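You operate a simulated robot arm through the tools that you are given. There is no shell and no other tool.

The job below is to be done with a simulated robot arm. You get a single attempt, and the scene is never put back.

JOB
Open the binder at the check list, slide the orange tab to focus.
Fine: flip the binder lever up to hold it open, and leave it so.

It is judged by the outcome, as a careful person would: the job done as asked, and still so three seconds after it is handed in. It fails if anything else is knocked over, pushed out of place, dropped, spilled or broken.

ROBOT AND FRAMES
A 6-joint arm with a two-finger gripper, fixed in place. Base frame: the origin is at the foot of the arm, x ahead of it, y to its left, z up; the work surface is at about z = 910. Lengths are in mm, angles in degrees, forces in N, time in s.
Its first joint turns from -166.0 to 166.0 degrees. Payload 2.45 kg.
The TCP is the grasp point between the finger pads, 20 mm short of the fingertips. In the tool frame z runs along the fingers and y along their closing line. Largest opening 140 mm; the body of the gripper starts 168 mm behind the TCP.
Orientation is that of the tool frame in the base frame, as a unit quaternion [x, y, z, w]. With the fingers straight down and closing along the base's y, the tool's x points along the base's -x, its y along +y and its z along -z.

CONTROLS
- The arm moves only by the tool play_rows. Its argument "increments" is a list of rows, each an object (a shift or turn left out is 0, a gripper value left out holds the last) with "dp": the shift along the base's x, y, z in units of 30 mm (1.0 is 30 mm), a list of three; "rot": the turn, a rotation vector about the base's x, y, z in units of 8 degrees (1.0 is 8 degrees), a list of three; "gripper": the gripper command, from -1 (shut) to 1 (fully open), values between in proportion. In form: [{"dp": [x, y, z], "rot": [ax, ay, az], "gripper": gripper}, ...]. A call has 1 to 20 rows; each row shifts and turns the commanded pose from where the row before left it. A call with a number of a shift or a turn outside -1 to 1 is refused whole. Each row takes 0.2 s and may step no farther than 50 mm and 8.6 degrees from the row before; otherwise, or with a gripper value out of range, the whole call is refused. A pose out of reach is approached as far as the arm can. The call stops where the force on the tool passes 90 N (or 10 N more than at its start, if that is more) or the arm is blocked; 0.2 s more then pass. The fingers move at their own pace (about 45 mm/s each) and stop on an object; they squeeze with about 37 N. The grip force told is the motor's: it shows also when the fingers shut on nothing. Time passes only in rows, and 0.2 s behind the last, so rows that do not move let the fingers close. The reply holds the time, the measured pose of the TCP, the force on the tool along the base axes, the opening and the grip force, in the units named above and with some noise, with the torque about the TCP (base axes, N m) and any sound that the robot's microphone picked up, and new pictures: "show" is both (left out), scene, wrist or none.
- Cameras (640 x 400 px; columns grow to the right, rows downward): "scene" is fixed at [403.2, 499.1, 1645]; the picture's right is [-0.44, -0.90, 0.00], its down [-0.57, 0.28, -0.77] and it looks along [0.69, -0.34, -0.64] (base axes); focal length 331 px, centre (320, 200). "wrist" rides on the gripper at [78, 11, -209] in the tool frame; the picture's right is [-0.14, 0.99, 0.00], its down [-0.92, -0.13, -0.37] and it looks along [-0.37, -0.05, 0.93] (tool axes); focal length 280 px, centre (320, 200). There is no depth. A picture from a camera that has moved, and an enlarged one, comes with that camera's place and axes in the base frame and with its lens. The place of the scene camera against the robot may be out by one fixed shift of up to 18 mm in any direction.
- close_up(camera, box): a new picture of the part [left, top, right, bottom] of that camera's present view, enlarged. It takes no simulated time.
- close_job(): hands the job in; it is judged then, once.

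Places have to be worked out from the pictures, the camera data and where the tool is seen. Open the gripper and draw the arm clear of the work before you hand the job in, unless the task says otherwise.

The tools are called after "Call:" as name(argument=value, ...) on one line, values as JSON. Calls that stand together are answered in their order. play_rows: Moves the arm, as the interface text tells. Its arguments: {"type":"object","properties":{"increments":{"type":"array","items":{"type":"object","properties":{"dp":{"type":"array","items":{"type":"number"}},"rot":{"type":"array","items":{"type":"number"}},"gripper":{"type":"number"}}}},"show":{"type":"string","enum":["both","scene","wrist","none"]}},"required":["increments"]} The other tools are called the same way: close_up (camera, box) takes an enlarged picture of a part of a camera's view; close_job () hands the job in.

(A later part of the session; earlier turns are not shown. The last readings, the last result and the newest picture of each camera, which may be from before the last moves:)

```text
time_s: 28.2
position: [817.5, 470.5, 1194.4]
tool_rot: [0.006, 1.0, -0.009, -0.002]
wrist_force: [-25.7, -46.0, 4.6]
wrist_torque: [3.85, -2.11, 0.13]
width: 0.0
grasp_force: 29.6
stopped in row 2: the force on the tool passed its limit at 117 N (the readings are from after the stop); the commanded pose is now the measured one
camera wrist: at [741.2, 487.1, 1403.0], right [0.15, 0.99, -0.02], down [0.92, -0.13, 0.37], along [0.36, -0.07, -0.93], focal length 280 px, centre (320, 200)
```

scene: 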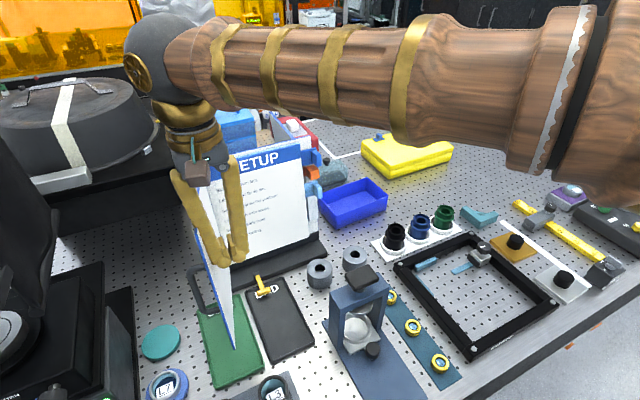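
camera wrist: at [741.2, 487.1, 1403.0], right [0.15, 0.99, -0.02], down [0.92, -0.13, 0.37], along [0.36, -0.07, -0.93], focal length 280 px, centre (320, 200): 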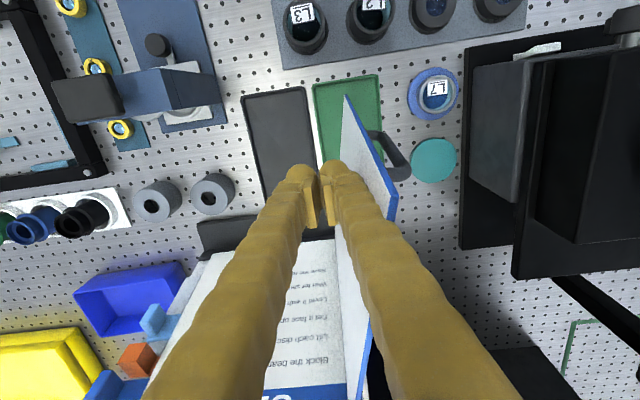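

It stopped at 117 N, so the cover has met its end stop at about 95–100° and I won't push further. I back off, lift clear and look at the page.

Call:
play_rows(increments=[{"dp": [0.1, -0.5, 0]}, {"dp": [0, -0.7, 0]}, {"dp": [0, -0.5, 0.6]}, {"dp": [-0.3, -0.3, 0.9]}, {"dp": [-0.9, -0.3, 0.9]}, {"dp": [-0.9, -0.3, 0.9], "rot": [0, -1, 0]}, {"dp": [-0.9, -0.3, 0.9], "rot": [0, -1, 0]}, {"dp": [-0.9, 0, 0.7], "rot": [0, -1, 0]}, {"dp": [-0.9, 0, 0], "rot": [0, -1, 0]}, {"dp": [-0.9, 0, 0], "gripper": 1}, {"dp": [-0.5, 0, 0], "gripper": 1}, {}], show="both")

Call:
close_up(camera="wrist", box=[240, 60, 440, 270])

Call:
close_up(camera="scene", box=[180, 130, 340, 250])

Call:
close_up(camera="scene", box=[180, 230, 340, 370])

```text
time_s: 30.8
position: [636.1, 387.0, 1341.3]
tool_rot: [0.008, 0.962, -0.007, 0.274]
wrist_force: [0.2, 0.5, 0.4]
wrist_torque: [-0.01, 0.0, 0.04]
width: 69.7
grasp_force: 0.0
camera wrist: at [459.6, 402.5, 1476.5], right [0.14, 0.99, 0.06], down [0.59, -0.13, 0.8], along [0.8, -0.07, -0.6], focal length 280 px, centre (320, 200)
```

scene: 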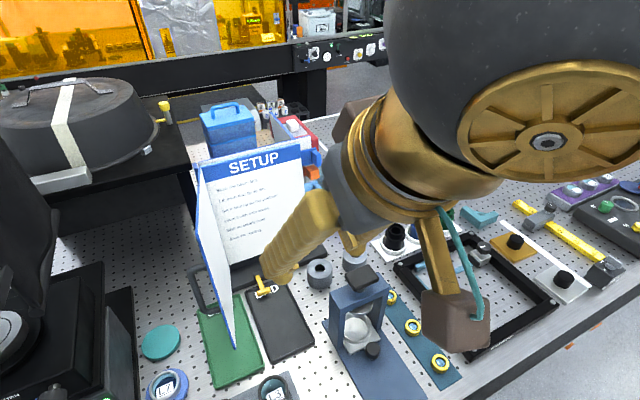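
wrist: 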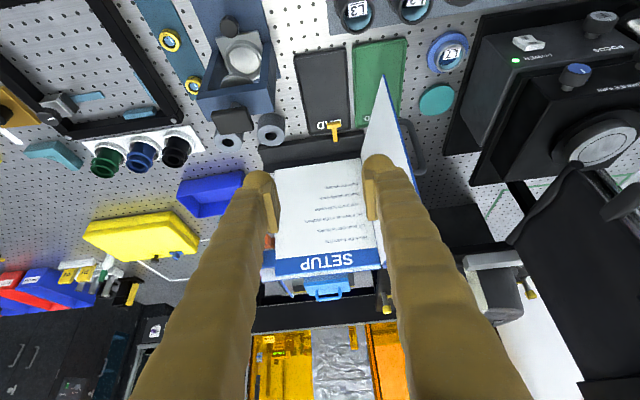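

```text
1.90 times, centred on (340, 165) of wrist
camera zoom: at [459.6, 402.5, 1476.5], right [0.14, 0.99, 0.06], down [0.59, -0.13, 0.8], along [0.8, -0.07, -0.6], focal length 534 px, centre (282, 267)
```

zoom: 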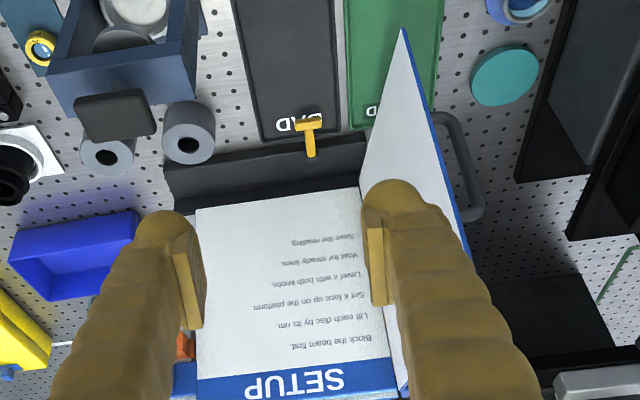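

```text
3.33 times, centred on (260, 190) of scene
camera zoom: at [403.2, 499.1, 1645.0], right [-0.44, -0.9, 0.0], down [-0.57, 0.28, -0.77], along [0.69, -0.34, -0.64], focal length 1103 px, centre (520, 233)
```

zoom: 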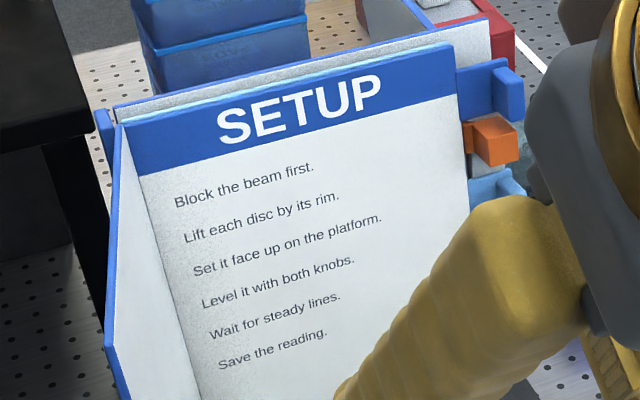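

```text
2.86 times, centred on (260, 300) of scene
camera zoom: at [403.2, 499.1, 1645.0], right [-0.44, -0.9, 0.0], down [-0.57, 0.28, -0.77], along [0.69, -0.34, -0.64], focal length 945 px, centre (491, -86)
```

zoom: 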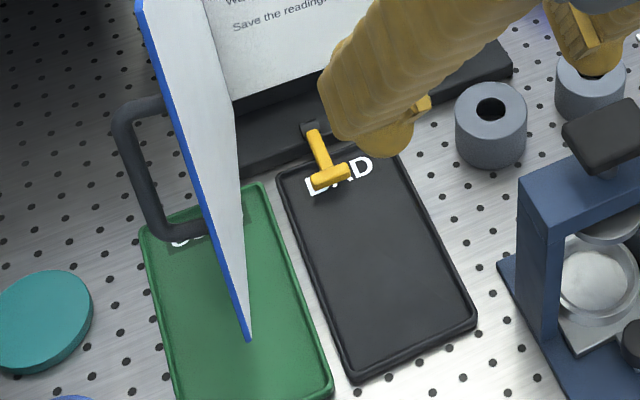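

Only the SETUP page is in view, and the edge of a teal-headed page with the light-blue tab sits behind it. So the check list is likely the next leaf, and I need to turn SETUP by its dark-blue tab fin, near (994, 212, 1205). I go there for a closer look.

Call:
play_rows(increments=[{"dp": [0.3, -0.9, -0.2], "rot": [0, -1, 0], "gripper": -0.2}, {"dp": [0.3, -0.9, -0.2], "rot": [0, -1, 0]}, {"dp": [0.3, -0.9, -0.2], "rot": [0, -1, 0]}, {"dp": [0.6, -0.9, -0.3], "rot": [0, -0.4, 0]}, {"dp": [0.9, -0.9, -0.3]}, {"dp": [0.9, -0.9, -0.3]}, {"dp": [0.9, -0.45, -0.5]}, {"dp": [0.9, 0, -0.5]}, {"dp": [0.9, 0, -0.6]}, {"dp": [0.9, 0, -0.6]}, {"dp": [0.9, 0, -0.5]}, {}], show="both")

Call:
close_up(camera="wrist", box=[240, 120, 440, 280])

Call:
close_up(camera="scene", box=[270, 130, 370, 220])

```text
time_s: 33.4
position: [869.6, 211.7, 1215.3]
tool_rot: [0.009, 0.87, -0.005, 0.493]
wrist_force: [0.1, -0.2, 0.6]
wrist_torque: [0.02, 0.02, 0.02]
width: 55.8
grasp_force: 0.1
camera wrist: at [650.5, 227.1, 1254.4], right [0.09, 0.99, 0.12], down [0.15, -0.13, 0.98], along [0.98, -0.07, -0.17], focal length 280 px, centre (320, 200)
```

scene: 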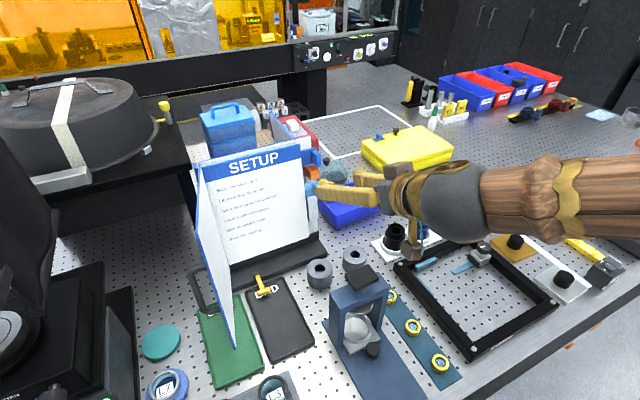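
wrist: 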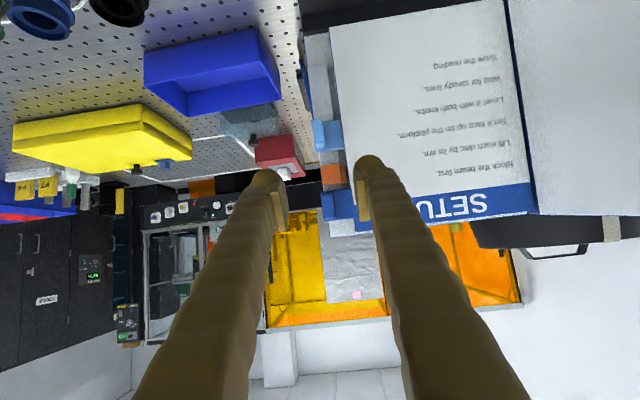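

```text
2.50 times, centred on (340, 200) of wrist
camera zoom: at [650.5, 227.1, 1254.4], right [0.09, 0.99, 0.12], down [0.15, -0.13, 0.98], along [0.98, -0.07, -0.17], focal length 701 px, centre (270, 200)
```

zoom: 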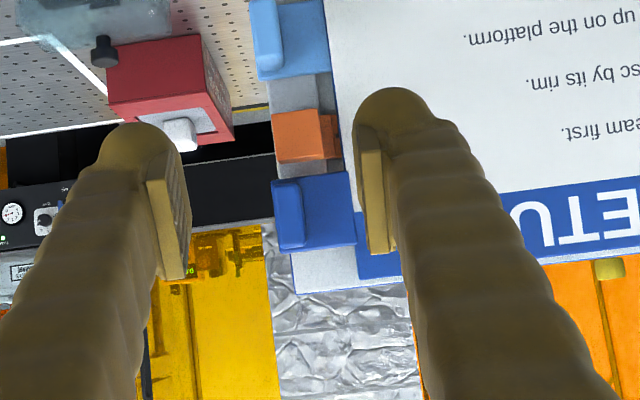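

```text
4.44 times, centred on (320, 175) of scene
camera zoom: at [403.2, 499.1, 1645.0], right [-0.44, -0.9, 0.0], down [-0.57, 0.28, -0.77], along [0.69, -0.34, -0.64], focal length 1471 px, centre (320, 311)
```

zoom: 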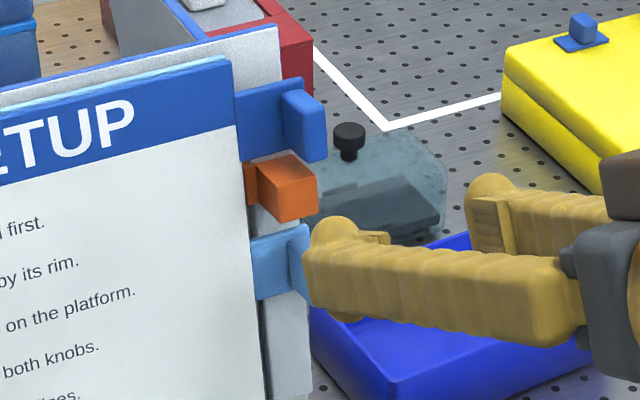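

The fin is clear now: y ≈ 211, z 1184–1222, with the orange slider just below it (z 1150–1178). I flatten the pitch so the fingers stay above the orange block, narrow the gap, and come closer.

Call:
play_rows(increments=[{"dp": [0, 0, 0], "rot": [0, -1, 0], "gripper": -0.44}, {"dp": [0.2, 0, 0], "rot": [0, -1, 0]}, {"dp": [0.8, 0, 0]}, {"dp": [0.8, 0, 0]}, {"dp": [0.6, 0, 0]}, {}], show="both")

Call:
close_up(camera="wrist", box=[240, 120, 440, 280])

Call:
close_up(camera="scene", box=[270, 130, 370, 220])

```text
time_s: 34.8
position: [941.5, 210.8, 1214.1]
tool_rot: [0.011, 0.793, -0.004, 0.609]
wrist_force: [0.9, 0.1, 1.0]
wrist_torque: [-0.04, 0.04, 0.01]
width: 39.0
grasp_force: 0.1
camera wrist: at [720.1, 226.5, 1192.3], right [0.06, 0.99, 0.14], down [-0.12, -0.13, 0.98], along [0.99, -0.07, 0.11], focal length 280 px, centre (320, 200)
```

scene: 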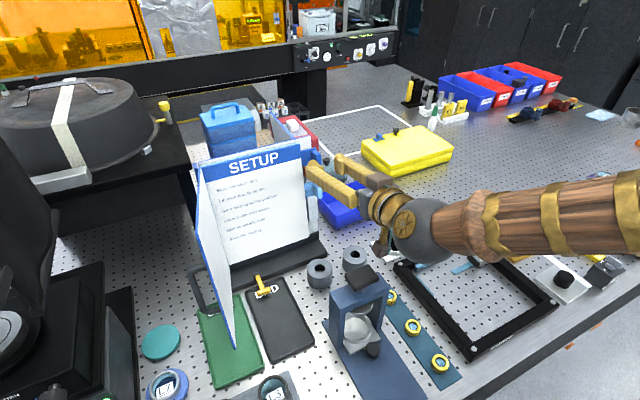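
wrist: 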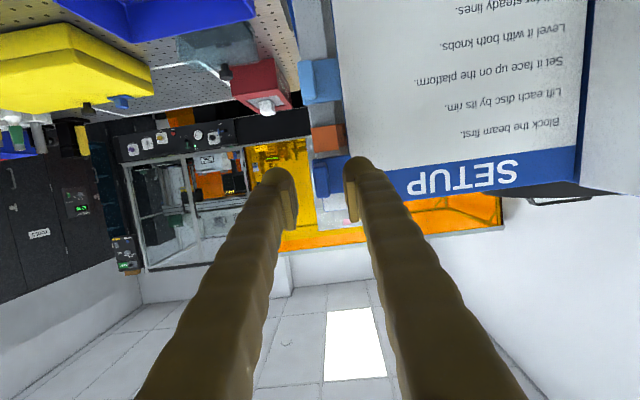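

```text
2.50 times, centred on (340, 200) of wrist
camera zoom: at [720.1, 226.5, 1192.3], right [0.06, 0.99, 0.14], down [-0.12, -0.13, 0.98], along [0.99, -0.07, 0.11], focal length 701 px, centre (270, 200)
```

zoom: 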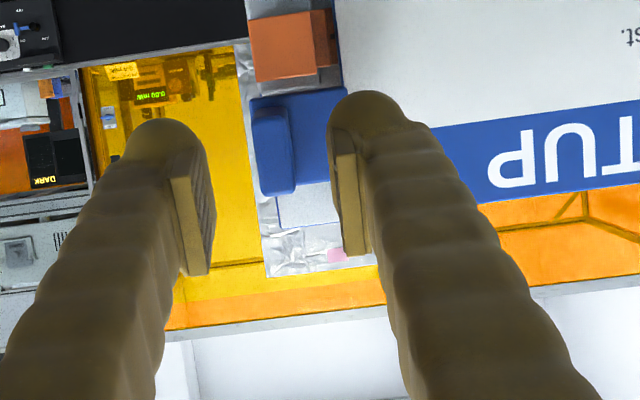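

```text
4.44 times, centred on (320, 175) of scene
camera zoom: at [403.2, 499.1, 1645.0], right [-0.44, -0.9, 0.0], down [-0.57, 0.28, -0.77], along [0.69, -0.34, -0.64], focal length 1471 px, centre (320, 311)
```

zoom: 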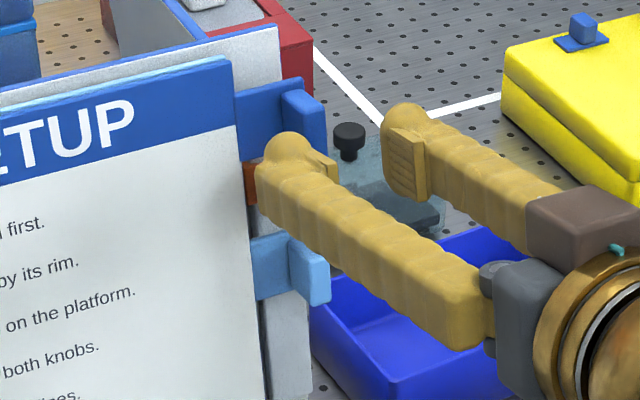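

The fin is centred between the fingers (y ≈ 211, z 1186–1220). I advance about 35 mm slowly and close on it.

Call:
play_rows(increments=[{"dp": [0.4, 0, 0]}, {"dp": [0.4, 0, -0.03]}, {"dp": [0.35, 0, 0]}, {"gripper": -1}, {}, {}, {}, {}], show="both")

Call:
close_up(camera="wrist", box=[240, 120, 440, 280])

Call:
close_up(camera="scene", box=[270, 130, 370, 220])

```text
time_s: 36.6
position: [975.1, 211.1, 1212.6]
tool_rot: [0.009, 0.793, -0.003, 0.609]
wrist_force: [0.9, 3.8, -0.4]
wrist_torque: [-0.05, 0.0, 0.02]
width: 12.2
grasp_force: 39.0
camera wrist: at [753.8, 226.6, 1190.3], right [0.06, 0.99, 0.14], down [-0.12, -0.13, 0.98], along [0.99, -0.07, 0.11], focal length 280 px, centre (320, 200)
```

scene: 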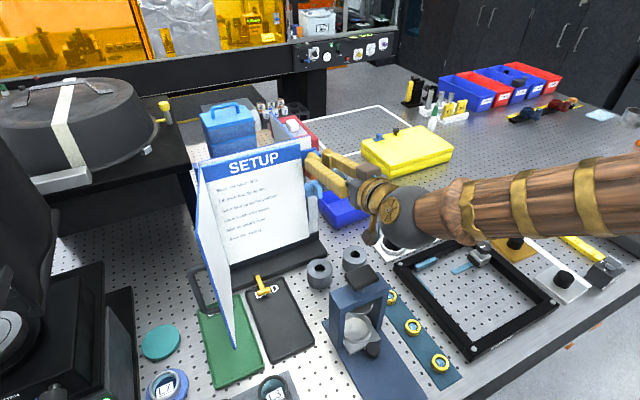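
wrist: 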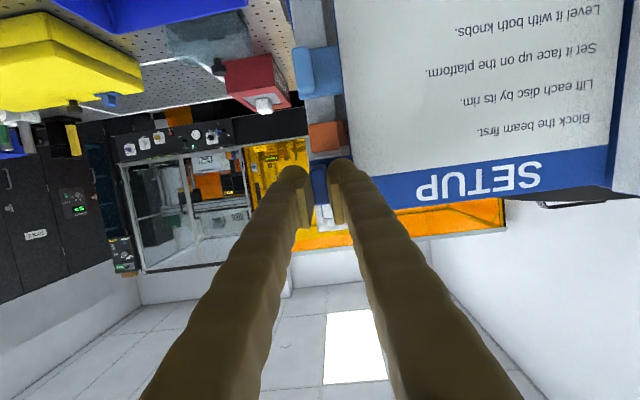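

```text
2.50 times, centred on (340, 200) of wrist
camera zoom: at [753.8, 226.6, 1190.3], right [0.06, 0.99, 0.14], down [-0.12, -0.13, 0.98], along [0.99, -0.07, 0.11], focal length 701 px, centre (270, 200)
```

zoom: 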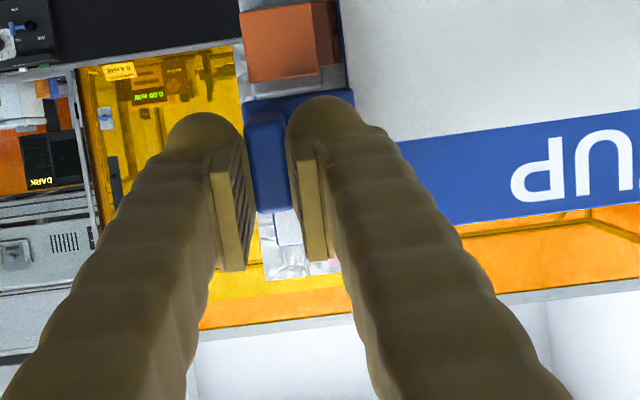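

```text
4.44 times, centred on (320, 175) of scene
camera zoom: at [403.2, 499.1, 1645.0], right [-0.44, -0.9, 0.0], down [-0.57, 0.28, -0.77], along [0.69, -0.34, -0.64], focal length 1471 px, centre (320, 311)
```

zoom: 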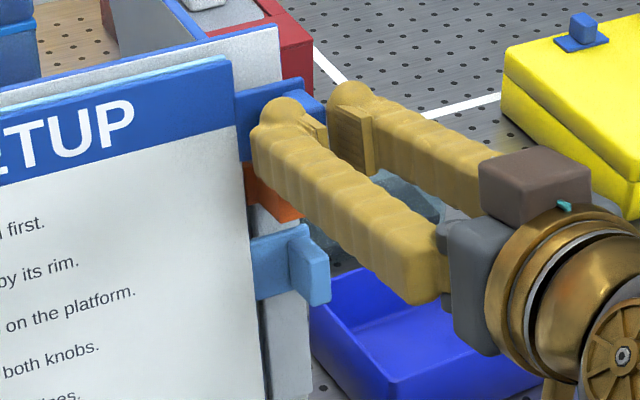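

The fin is gripped at 12.2 mm. I swing the SETUP leaf along its arc (R ≈ 275), turning the tool with it and starting with 8°.

Call:
play_rows(increments=[{"dp": [-0.31, 0.07, 0.042], "rot": [-0.034, 0, -0.25]}, {"dp": [-0.31, 0.07, 0.042], "rot": [-0.034, 0, -0.25]}, {"dp": [-0.3, 0.09, 0.042], "rot": [-0.034, 0, -0.25]}, {"dp": [-0.3, 0.09, 0.042], "rot": [-0.034, 0, -0.25]}, {}], show="scene")

```text
time_s: 37.8
position: [938.6, 220.5, 1218.6]
tool_rot: [0.059, 0.791, -0.054, 0.606]
wrist_force: [-1.7, 1.0, -20.2]
wrist_torque: [0.07, 0.46, 0.01]
width: 12.2
grasp_force: 39.1
```

scene: 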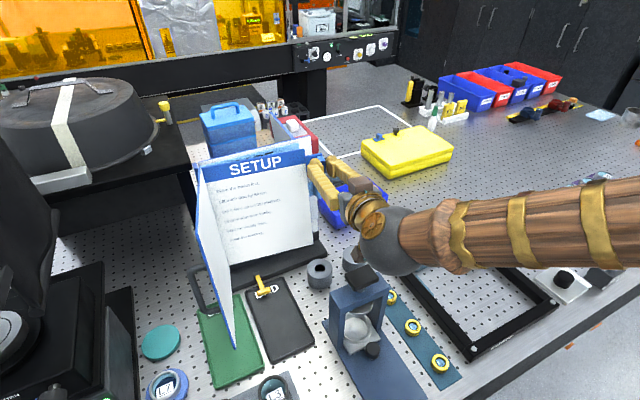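

The page is turning and forces are small, with only −20 N in z, so I reduce the rise. I continue another 16°.

Call:
play_rows(increments=[{"dp": [-0.59, 0.227, 0.03], "rot": [-0.068, 0, -0.5]}, {"dp": [-0.575, 0.267, 0.04], "rot": [-0.068, 0, -0.5]}, {"dp": [-0.555, 0.307, 0.05], "rot": [-0.068, 0, -0.5]}, {"dp": [-0.53, 0.347, 0.05], "rot": [-0.068, 0, -0.5]}, {}], show="scene")

```text
time_s: 39.0
position: [871.3, 253.5, 1227.1]
tool_rot: [0.159, 0.772, -0.153, 0.596]
wrist_force: [-8.2, -14.0, 12.2]
wrist_torque: [0.08, -0.16, -0.28]
width: 11.8
grasp_force: 38.5
```

scene: 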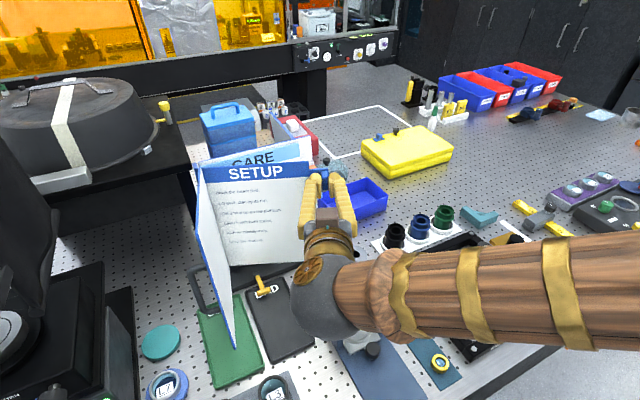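

Behind SETUP is a "CARE" page with the light-blue tab, so the check list with the orange slider must be behind that. I keep turning SETUP.

Call:
play_rows(increments=[{"dp": [-0.51, 0.37, 0.055], "rot": [-0.068, 0, -0.5]}, {"dp": [-0.48, 0.417, 0.055], "rot": [-0.068, 0, -0.5]}, {"dp": [-0.45, 0.45, 0.055], "rot": [-0.068, 0, -0.5]}, {"dp": [-0.42, 0.48, 0.055], "rot": [-0.068, 0, -0.5]}, {}], show="both")

```text
time_s: 40.2
position: [816.8, 306.3, 1231.1]
tool_rot: [0.252, 0.741, -0.248, 0.571]
wrist_force: [-0.1, -0.5, -0.1]
wrist_torque: [0.01, -0.01, 0.01]
width: 0.0
grasp_force: 29.0
camera wrist: at [655.7, 460.2, 1200.3], right [0.68, 0.73, 0.05], down [-0.15, 0.06, 0.99], along [0.72, -0.68, 0.15], focal length 280 px, centre (320, 200)
```

scene: 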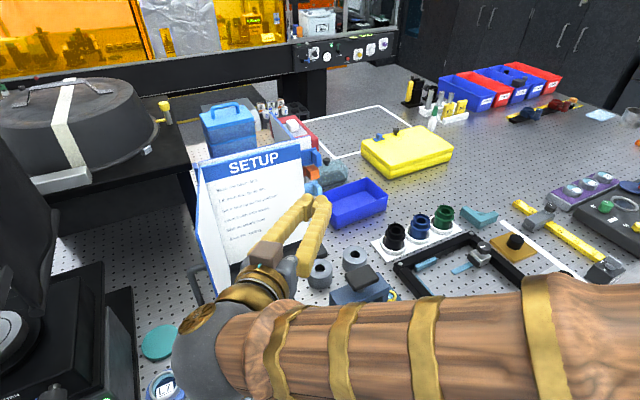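
wrist: 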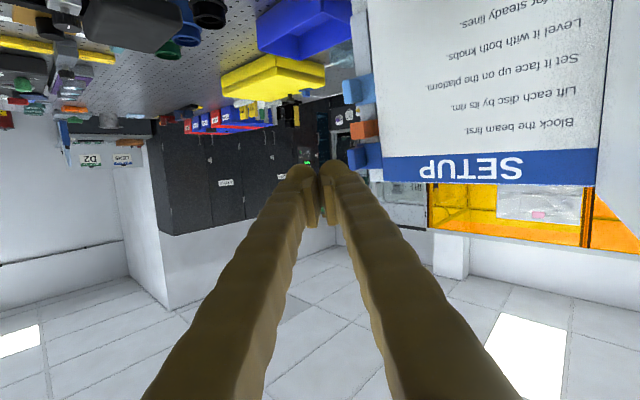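

The fin slipped out and the SETUP leaf fell shut, so the leaves swing back unless they are carried far enough. A steep tool spinning about its own axis would clear the cover and hold the fin more deeply. I retreat and reorient to about 20° from vertical.

Call:
play_rows(increments=[{"dp": [-0.3, -0.4, 0.8], "gripper": -0.4}, {"dp": [-0.3, -0.4, 0.9]}, {"dp": [0, -0.2, 0.9]}, {"dp": [0, -0.2, 0.9], "rot": [0.136, 0, 0.99]}, {"dp": [0, -0.2, 0.9], "rot": [0.136, 0, 0.99]}, {"dp": [0, -0.3, 0.9], "rot": [0.136, 0, 0.99]}, {"dp": [0, -0.5, 0.5], "rot": [0.136, 0, 0.99]}, {"dp": [0, -0.5, 0], "rot": [0.136, 0, 0.99]}, {"dp": [0.2, -0.3, 0], "rot": [0, 1, 0]}, {"dp": [0.2, 0, 0], "rot": [0, 1, 0]}, {"dp": [0.2, 0, 0], "rot": [0, 1, 0]}, {"dp": [0.2, 0, 0], "rot": [0, 1, 0]}, {"dp": [0.3, 0, 0], "rot": [0, 1, 0]}, {"dp": [0.3, 0, 0], "rot": [0, 1, 0]}, {"dp": [0.3, 0, 0], "rot": [0, 1, 0]}, {}], show="both")

```text
time_s: 43.6
position: [849.0, 216.3, 1405.7]
tool_rot: [0.008, 0.986, -0.01, 0.164]
wrist_force: [-0.5, 0.0, 0.6]
wrist_torque: [-0.01, 0.0, 0.02]
width: 41.8
grasp_force: 0.1
camera wrist: at [707.6, 234.3, 1575.8], right [0.15, 0.99, 0.03], down [0.75, -0.13, 0.65], along [0.65, -0.08, -0.76], focal length 280 px, centre (320, 200)
```

scene: 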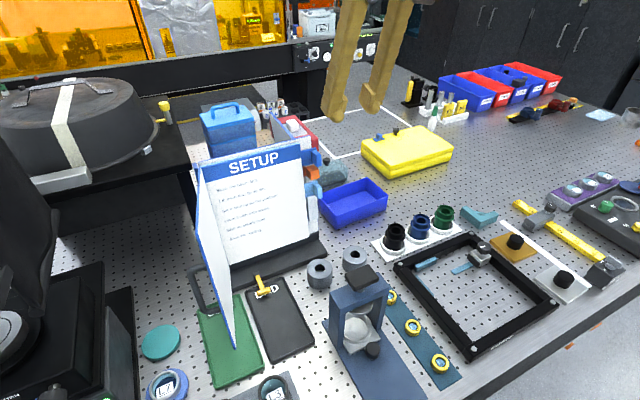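
wrist: 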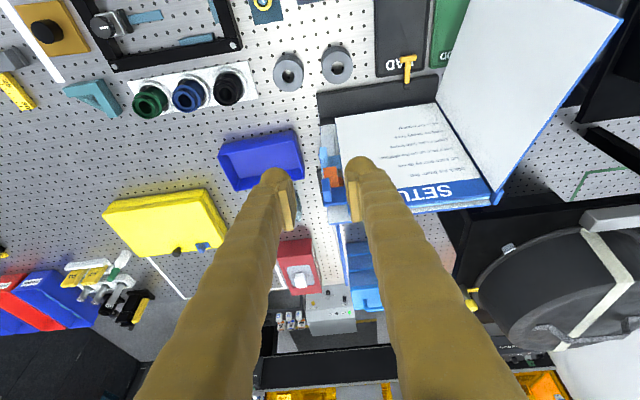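

The cover is unchanged. I enlarge the tab area from this overhead angle to find the fin in depth.

Call:
close_up(camera="wrist", box=[290, 110, 390, 240])

Call:
close_up(camera="scene", box=[280, 130, 350, 200])

```text
3.08 times, centred on (340, 175) of wrist
camera zoom: at [707.6, 234.3, 1575.8], right [0.15, 0.99, 0.03], down [0.75, -0.13, 0.65], along [0.65, -0.08, -0.76], focal length 863 px, centre (258, 277)
```

zoom: 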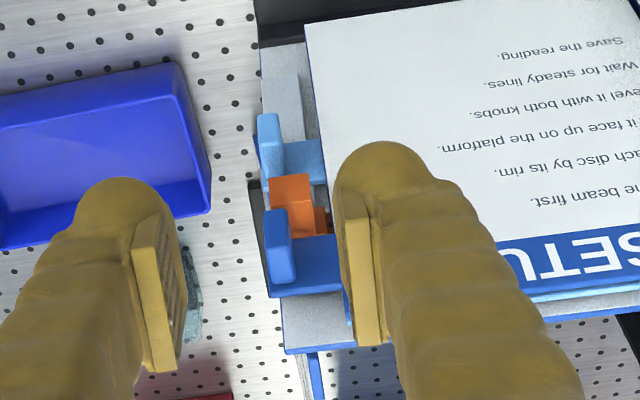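

```text
5.71 times, centred on (315, 165) of scene
camera zoom: at [403.2, 499.1, 1645.0], right [-0.44, -0.9, 0.0], down [-0.57, 0.28, -0.77], along [0.69, -0.34, -0.64], focal length 1891 px, centre (349, 400)
```

zoom: 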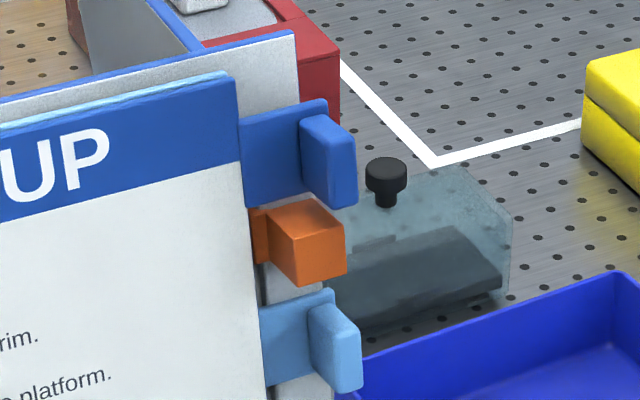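

From above, the fin's front lies at x ≈ 994–1000 with its plate near x 1015, so my last grip only just caught it. I make the tool steeper, 11° from vertical, and bring it above the fin to check reach and alignment.

Call:
play_rows(increments=[{"dp": [0.7, 0, -0.5], "rot": [0, 1, 0]}, {"dp": [0.9, -0.05, -0.7]}, {"dp": [0.9, -0.05, -0.8]}, {"dp": [0.9, -0.05, -0.8]}, {"dp": [0.8, -0.05, -0.6]}, {}], show="both")

Call:
close_up(camera="wrist", box=[270, 110, 370, 240])

Call:
close_up(camera="scene", box=[260, 110, 360, 200])

```text
time_s: 45.0
position: [975.5, 210.0, 1303.5]
tool_rot: [0.008, 0.995, -0.01, 0.096]
wrist_force: [1.1, -0.7, 0.0]
wrist_torque: [-0.02, 0.0, 0.03]
width: 42.0
grasp_force: 0.0
camera wrist: at [859.4, 228.8, 1492.5], right [0.15, 0.99, 0.01], down [0.83, -0.13, 0.54], along [0.53, -0.08, -0.84], focal length 280 px, centre (320, 200)
```

scene: 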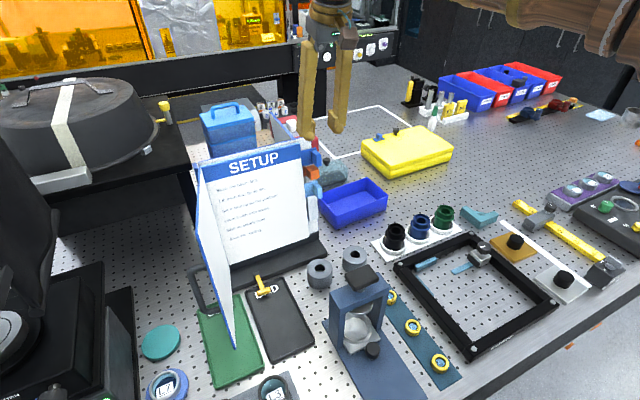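
wrist: 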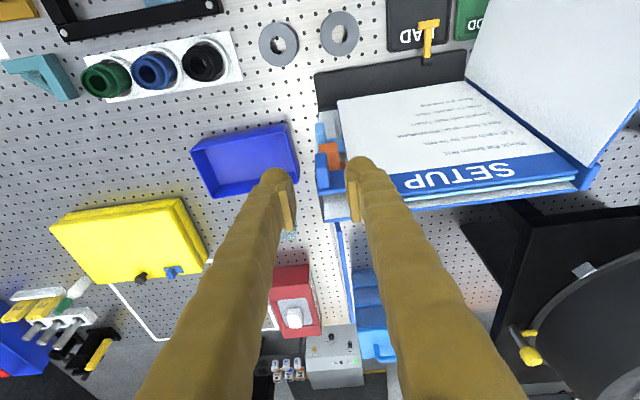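

```text
3.08 times, centred on (320, 175) of wrist
camera zoom: at [859.4, 228.8, 1492.5], right [0.15, 0.99, 0.01], down [0.83, -0.13, 0.54], along [0.53, -0.08, -0.84], focal length 863 px, centre (320, 277)
```

zoom: 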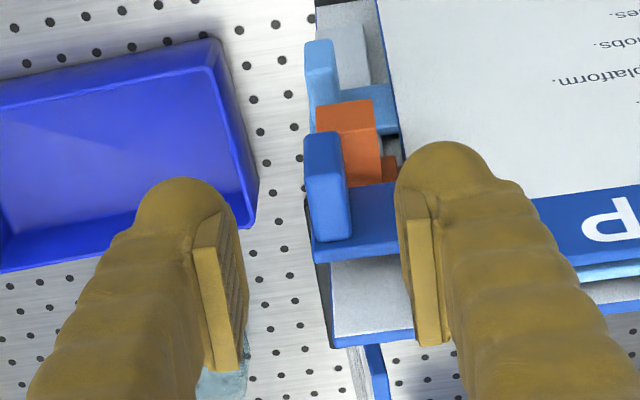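

```text
4.44 times, centred on (310, 155) of scene
camera zoom: at [403.2, 499.1, 1645.0], right [-0.44, -0.9, 0.0], down [-0.57, 0.28, -0.77], along [0.69, -0.34, -0.64], focal length 1471 px, centre (364, 400)
```

zoom: 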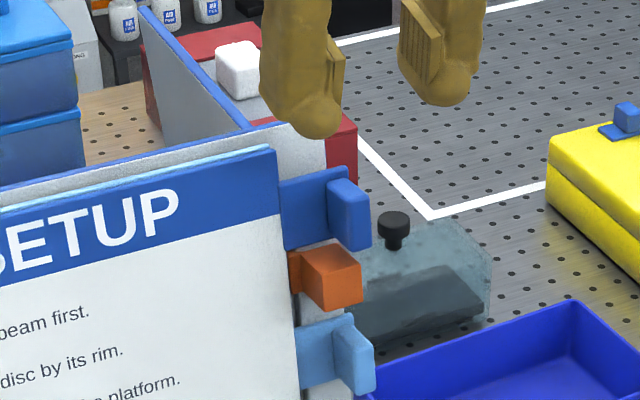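

The arm reaches well and the fin sits between the fingers. I descend to z ≈ 1212, ease forward to x ≈ 991, and close.

Call:
play_rows(increments=[{"dp": [0.2, 0.02, -0.7]}, {"dp": [0.1, 0, -0.8]}, {"dp": [0, 0, -0.8]}, {"dp": [0, 0, -0.75]}, {"dp": [0.13, 0, 0]}, {"dp": [0.1, 0, 0]}, {}], show="both")

Call:
close_up(camera="wrist", box=[270, 110, 370, 240])

Call:
close_up(camera="scene", box=[260, 110, 360, 200])

```text
time_s: 46.6
position: [992.8, 211.2, 1211.0]
tool_rot: [0.008, 0.995, -0.012, 0.095]
wrist_force: [-0.4, -0.4, 0.3]
wrist_torque: [0.03, 0.03, -0.04]
width: 42.0
grasp_force: 0.1
camera wrist: at [875.1, 229.2, 1399.9], right [0.15, 0.99, 0.01], down [0.83, -0.13, 0.54], along [0.53, -0.08, -0.84], focal length 280 px, centre (320, 200)
```

scene: 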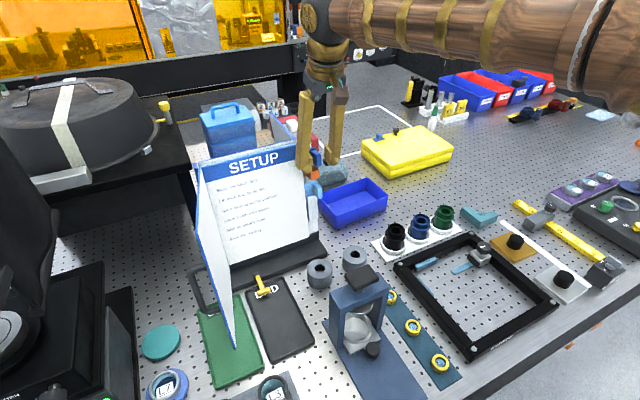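
wrist: 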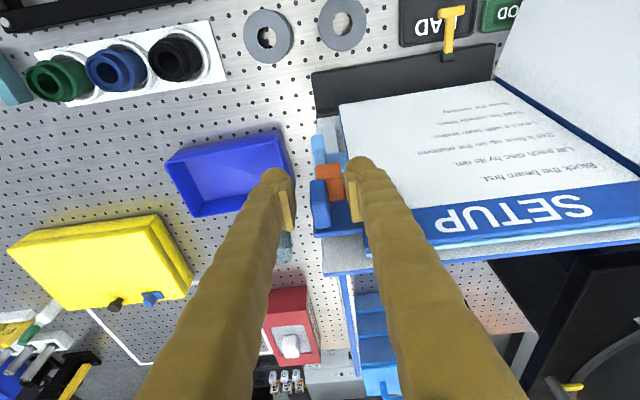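

```text
3.08 times, centred on (320, 175) of wrist
camera zoom: at [875.1, 229.2, 1399.9], right [0.15, 0.99, 0.01], down [0.83, -0.13, 0.54], along [0.53, -0.08, -0.84], focal length 863 px, centre (320, 277)
```

zoom: 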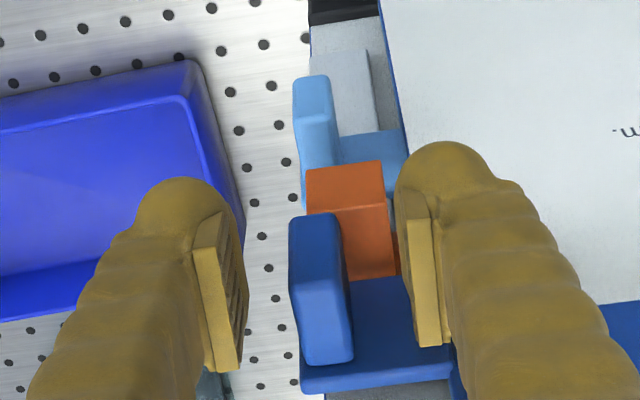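

```text
4.44 times, centred on (310, 155) of scene
camera zoom: at [403.2, 499.1, 1645.0], right [-0.44, -0.9, 0.0], down [-0.57, 0.28, -0.77], along [0.69, -0.34, -0.64], focal length 1471 px, centre (364, 400)
```

zoom: 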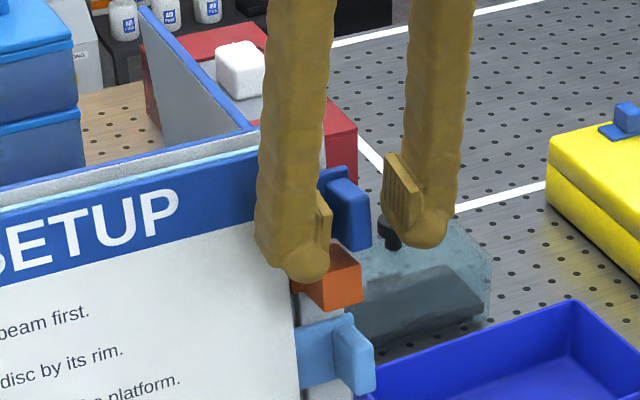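

There's no contact and the fin (x ≈ 988–1014, y ≈ 211) sits fully between the pads. I close on it.

Call:
play_rows(increments=[{"gripper": -1}, {}, {}, {}, {}], show="none")

Call:
close_up(camera="wrist", box=[270, 110, 370, 240])

```text
time_s: 47.8
position: [991.9, 210.5, 1211.0]
tool_rot: [0.008, 0.995, -0.011, 0.096]
wrist_force: [-3.1, -20.9, -2.1]
wrist_torque: [-0.22, 0.08, 0.27]
width: 12.9
grasp_force: 39.5
```

```text
3.08 times, centred on (320, 175) of wrist
camera zoom: at [875.2, 228.3, 1399.8], right [0.15, 0.99, 0.0], down [0.83, -0.13, 0.54], along [0.53, -0.08, -0.84], focal length 863 px, centre (320, 277)
```

zoom: 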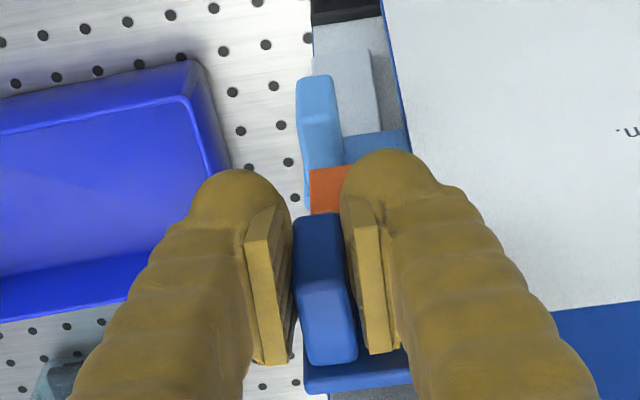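

It's a solid grip at 12.9 mm with the pads well along the fin. I swing the leaf 24° along the refitted arc (hinge near (1024, 478), R ≈ 269).

Call:
play_rows(increments=[{"dp": [-0.31, 0.04, 0.04], "rot": [-0.034, 0, -0.25]}, {"dp": [-0.305, 0.055, 0.04], "rot": [-0.034, 0, -0.25]}, {"dp": [-0.3, 0.065, 0.04], "rot": [-0.034, 0, -0.25]}, {"dp": [-0.3, 0.07, 0.04], "rot": [-0.034, 0, -0.25]}, {"dp": [-0.595, 0.183, 0.075], "rot": [-0.068, 0, -0.5]}, {"dp": [-0.58, 0.22, 0.075], "rot": [-0.068, 0, -0.5]}, {"dp": [-0.565, 0.263, 0.075], "rot": [-0.068, 0, -0.5]}, {"dp": [-0.54, 0.303, 0.075], "rot": [-0.068, 0, -0.5]}, {}], show="both")

```text
time_s: 49.8
position: [886.5, 247.5, 1226.2]
tool_rot: [0.212, 0.971, -0.059, 0.093]
wrist_force: [2.2, -1.9, 34.7]
wrist_torque: [-0.17, -0.21, 0.15]
width: 12.9
grasp_force: 39.3
camera wrist: at [788.8, 321.1, 1411.5], right [0.54, 0.84, -0.04], down [0.71, -0.43, 0.56], along [0.45, -0.33, -0.83], focal length 280 px, centre (320, 200)
```

scene: 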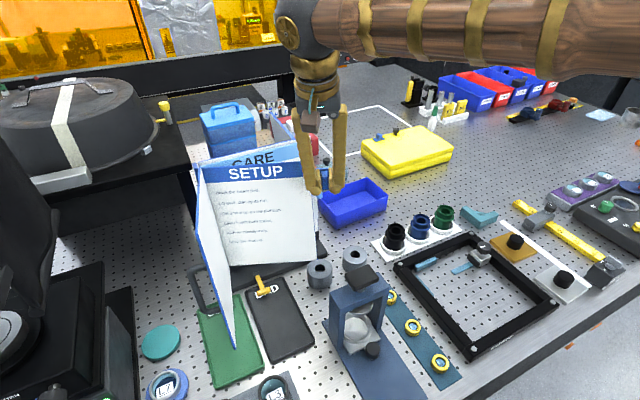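
wrist: 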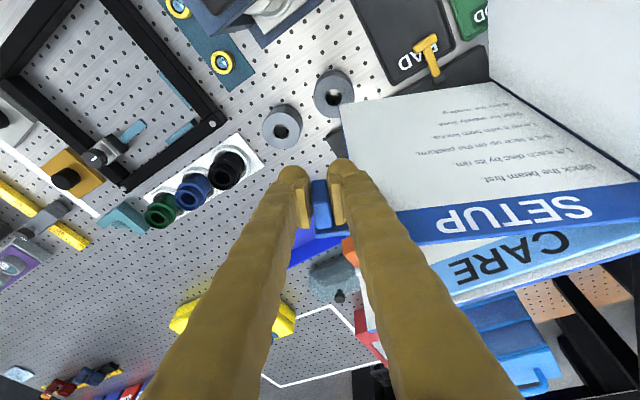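

The leaf follows at 24° with a steady grip; there is +35 N in z, so I add a slight rise. I continue another 24°.

Call:
play_rows(increments=[{"dp": [-0.525, 0.34, 0.11], "rot": [-0.068, 0, -0.5]}, {"dp": [-0.495, 0.373, 0.085], "rot": [-0.068, 0, -0.5]}, {"dp": [-0.47, 0.41, 0.08], "rot": [-0.068, 0, -0.5]}, {"dp": [-0.44, 0.443, 0.075], "rot": [-0.068, 0, -0.5]}, {"dp": [-0.41, 0.47, 0.065], "rot": [-0.068, 0, -0.5]}, {"dp": [-0.373, 0.5, 0.06], "rot": [-0.068, 0, -0.5]}, {}], show="both")

```text
time_s: 51.4
position: [808.4, 325.7, 1236.6]
tool_rot: [0.407, 0.903, -0.105, 0.083]
wrist_force: [16.4, 13.1, -35.1]
wrist_torque: [0.26, -0.04, 0.01]
width: 13.0
grasp_force: 39.8
camera wrist: at [750.3, 442.5, 1418.5], right [0.84, 0.54, -0.09], down [0.48, -0.65, 0.59], along [0.26, -0.53, -0.8], focal length 280 px, centre (320, 200)
```

scene: 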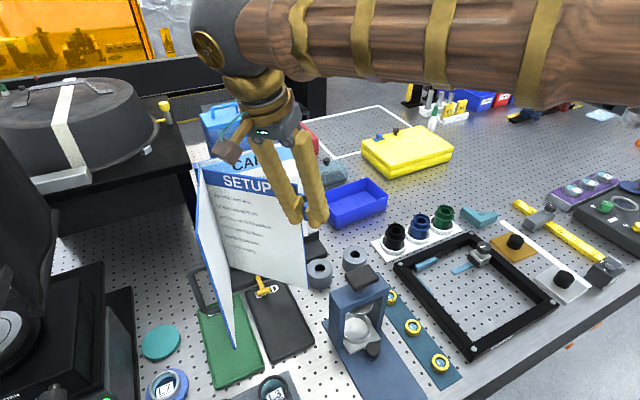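
wrist: 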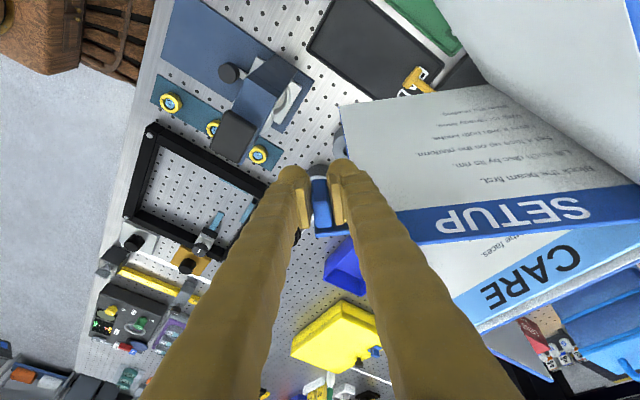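

At 48° the grip is still good. I continue another 24°, to about 72°, with a little less rise.

Call:
play_rows(increments=[{"dp": [-0.33, 0.525, 0.01], "rot": [-0.068, 0, -0.5]}, {"dp": [-0.295, 0.55, 0.03], "rot": [-0.068, 0, -0.5]}, {"dp": [-0.255, 0.57, 0.03], "rot": [-0.068, 0, -0.5]}, {"dp": [-0.22, 0.585, 0.025], "rot": [-0.068, 0, -0.5]}, {"dp": [-0.18, 0.6, 0.02], "rot": [-0.068, 0, -0.5]}, {"dp": [-0.14, 0.61, 0.015], "rot": [-0.068, 0, -0.5]}, {}], show="both")

```text
time_s: 52.7
position: [769.2, 418.7, 1242.9]
tool_rot: [0.575, 0.803, -0.138, 0.076]
wrist_force: [33.4, 8.0, -4.7]
wrist_torque: [0.15, -0.2, 0.36]
width: 13.0
grasp_force: 39.7
stopped in row 6: the force on the tool passed its limit at 90 N (the readings are from after the stop); the commanded pose is now the measured one
camera wrist: at [761.1, 557.5, 1417.7], right [0.98, 0.17, -0.1], down [0.2, -0.76, 0.62], along [0.04, -0.63, -0.78], focal length 280 px, centre (320, 200)
```

scene: 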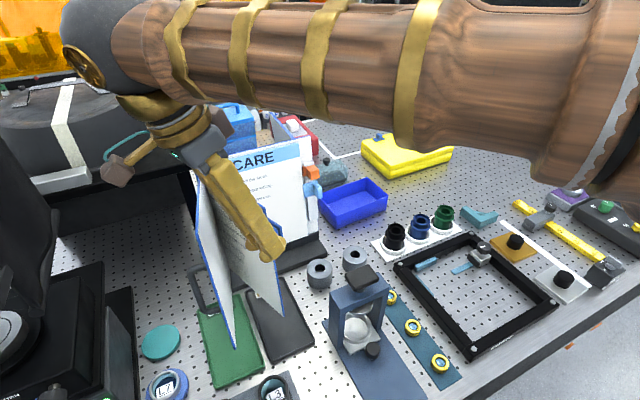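
wrist: 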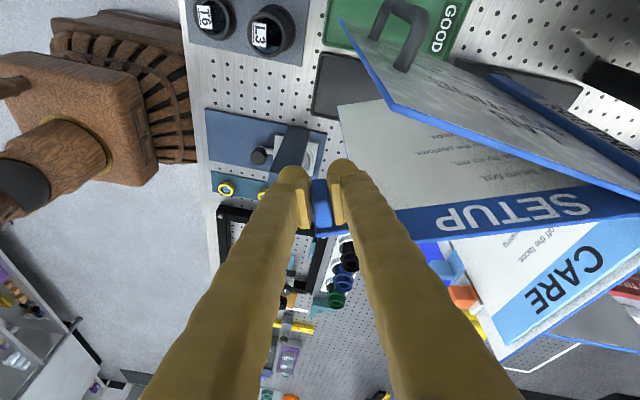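

SETUP is at about 70° and CARE is now exposed. The stop came from a radial pull toward the hinge, so I ease 3 mm inward and continue gently for another 8°.

Call:
play_rows(increments=[{"dp": [0.12, 0.03, 0]}, {"dp": [-0.06, 0.29, 0.005], "rot": [-0.034, 0, -0.25]}, {"dp": [-0.05, 0.3, 0.005], "rot": [-0.034, 0, -0.25]}, {"dp": [-0.04, 0.3, 0.005], "rot": [-0.034, 0, -0.25]}, {"dp": [-0.03, 0.3, 0], "rot": [-0.034, 0, -0.25]}, {}], show="both")

```text
time_s: 54.1
position: [764.0, 455.8, 1244.3]
tool_rot: [0.629, 0.759, -0.152, 0.069]
wrist_force: [-18.2, 0.4, -28.2]
wrist_torque: [0.11, 0.19, 0.11]
width: 12.8
grasp_force: 39.5
camera wrist: at [776.8, 597.3, 1415.8], right [0.99, 0.03, -0.1], down [0.09, -0.76, 0.64], along [-0.06, -0.64, -0.76], focal length 280 px, centre (320, 200)
```

scene: 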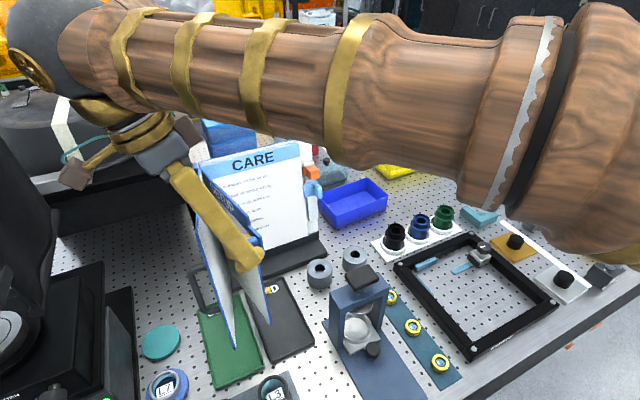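
wrist: 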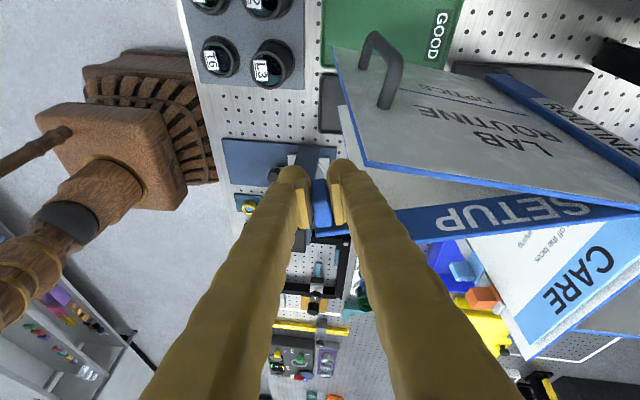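

SETUP is at about 78°. I open the fingers slightly, lift straight off the fin, and check whether the leaf stays.

Call:
play_rows(increments=[{"dp": [0, 0, -0.03], "gripper": -0.7}, {"gripper": -0.55}, {}, {}, {"dp": [-0.05, 0, 0.3]}, {"dp": [0, 0.05, 0.6]}, {"dp": [0, 0.05, 0.8]}, {"dp": [0, 0, 0.9]}, {}], show="both")

```text
time_s: 56.1
position: [762.9, 456.4, 1323.4]
tool_rot: [0.629, 0.76, -0.151, 0.069]
wrist_force: [0.5, 0.0, 0.5]
wrist_torque: [-0.03, 0.01, -0.01]
width: 31.3
grasp_force: 0.0
camera wrist: at [775.1, 599.5, 1493.9], right [0.99, 0.03, -0.1], down [0.09, -0.76, 0.64], along [-0.06, -0.64, -0.76], focal length 280 px, centre (320, 200)
```

scene: 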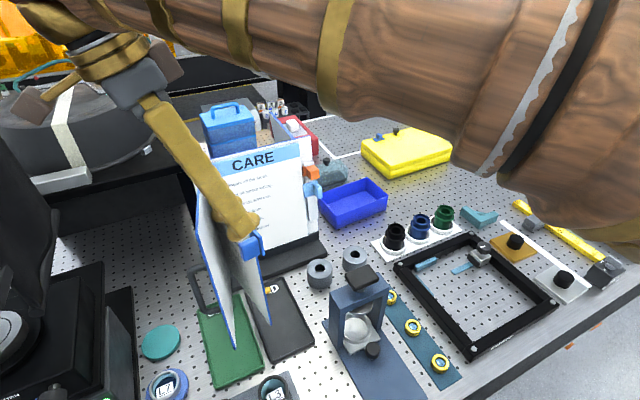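
wrist: 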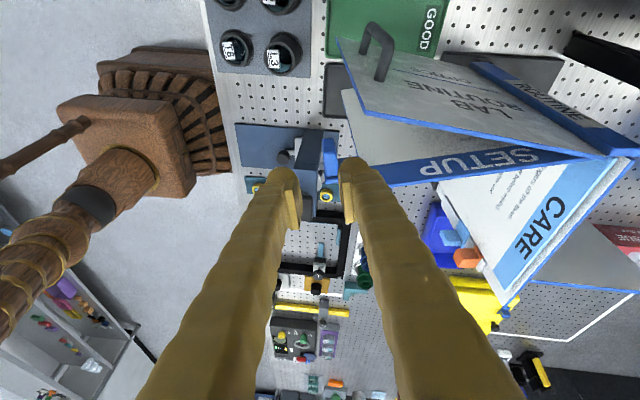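

SETUP stays at about 78°. Next is CARE, whose light-blue fin (z ≈ 1107) sits below the orange block, so I'll grip it from the front at about 40° pitch. First I rise and undo the yaw.

Call:
play_rows(increments=[{"dp": [0, 0, 0.9]}, {"dp": [0, 0, 0.9]}, {"dp": [0, 0, 0.9]}, {"dp": [0, -0.3, 0.3], "rot": [0.136, 0, 0.98]}, {"dp": [0, -0.6, 0], "rot": [0.136, 0, 0.98]}, {"dp": [0, -0.9, 0], "rot": [0.136, 0, 0.98]}, {"dp": [0, -0.9, 0], "rot": [0.136, 0, 0.98]}, {"dp": [0, -0.9, 0], "rot": [0.136, 0, 0.98]}, {"dp": [0, -0.9, 0], "rot": [0.136, 0, 0.98]}, {"dp": [0, -0.9, 0], "rot": [0.136, 0, 0.98]}, {"dp": [0, -0.9, 0], "rot": [0.136, 0, 0.98]}, {"dp": [0, -0.9, 0], "rot": [0.136, 0, 0.98]}, {"dp": [0, -0.8, 0], "rot": [0.136, 0, 0.9]}, {"dp": [0, 0, 0], "rot": [0, -1, 0]}, {"dp": [0, 0, 0], "rot": [0, -1, 0]}, {"dp": [0, 0, 0], "rot": [0, -1, 0]}, {}], show="both")

Call:
close_up(camera="wrist", box=[250, 80, 450, 220])

Call:
close_up(camera="scene", box=[180, 110, 360, 230])

```text
time_s: 59.7
position: [745.3, 201.7, 1375.8]
tool_rot: [0.017, 0.954, -0.002, 0.299]
wrist_force: [-0.3, 0.7, -0.1]
wrist_torque: [0.01, -0.01, 0.01]
width: 31.5
grasp_force: 0.0
out of reach, approached as far as the arm can: row 2, 3
camera wrist: at [562.6, 219.2, 1502.8], right [0.15, 0.99, 0.08], down [0.54, -0.15, 0.83], along [0.83, -0.08, -0.55], focal length 280 px, centre (320, 200)
```

scene: 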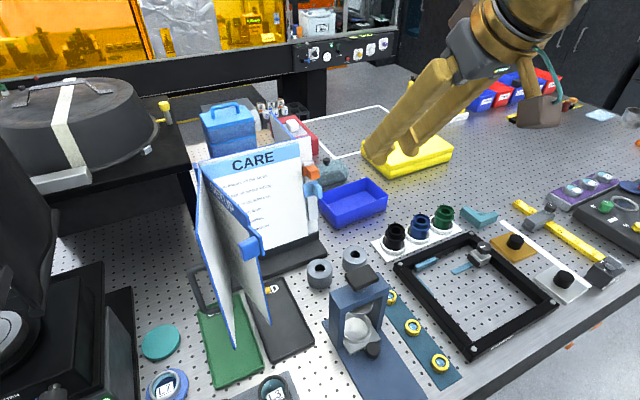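
wrist: 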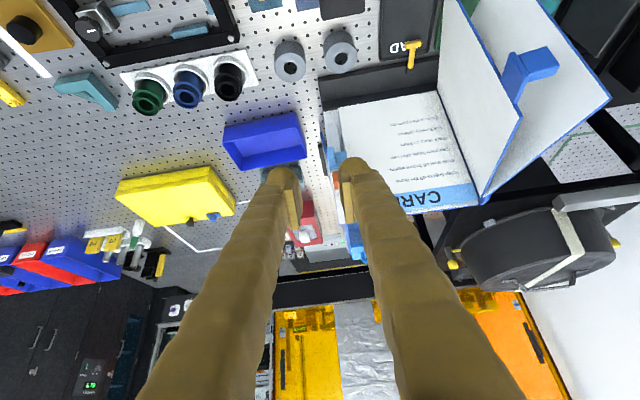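

```text
2.86 times, centred on (350, 150) of wrist
camera zoom: at [562.6, 219.2, 1502.8], right [0.15, 0.99, 0.08], down [0.54, -0.15, 0.83], along [0.83, -0.08, -0.55], focal length 801 px, centre (234, 343)
```

zoom: 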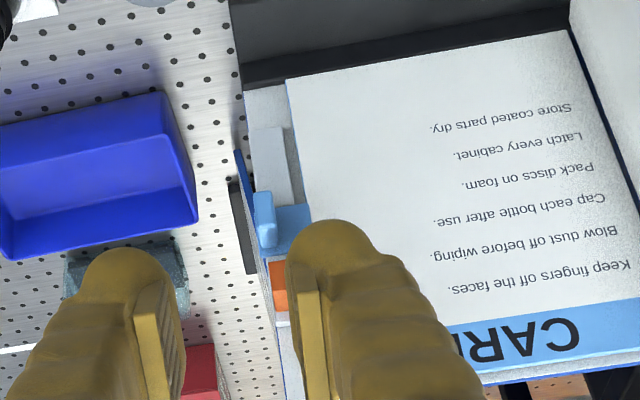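

```text
3.33 times, centred on (270, 170) of scene
camera zoom: at [403.2, 499.1, 1645.0], right [-0.44, -0.9, 0.0], down [-0.57, 0.28, -0.77], along [0.69, -0.34, -0.64], focal length 1103 px, centre (487, 300)
```

zoom: 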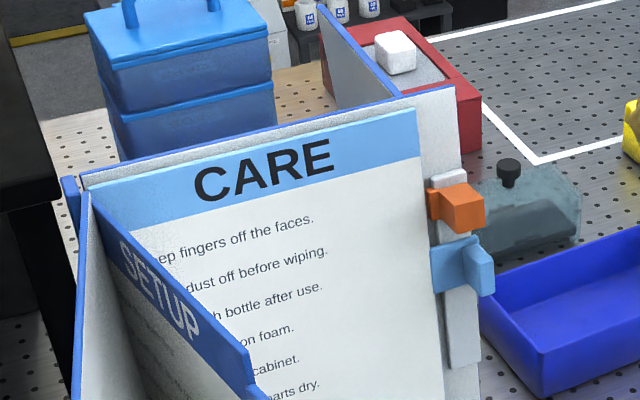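

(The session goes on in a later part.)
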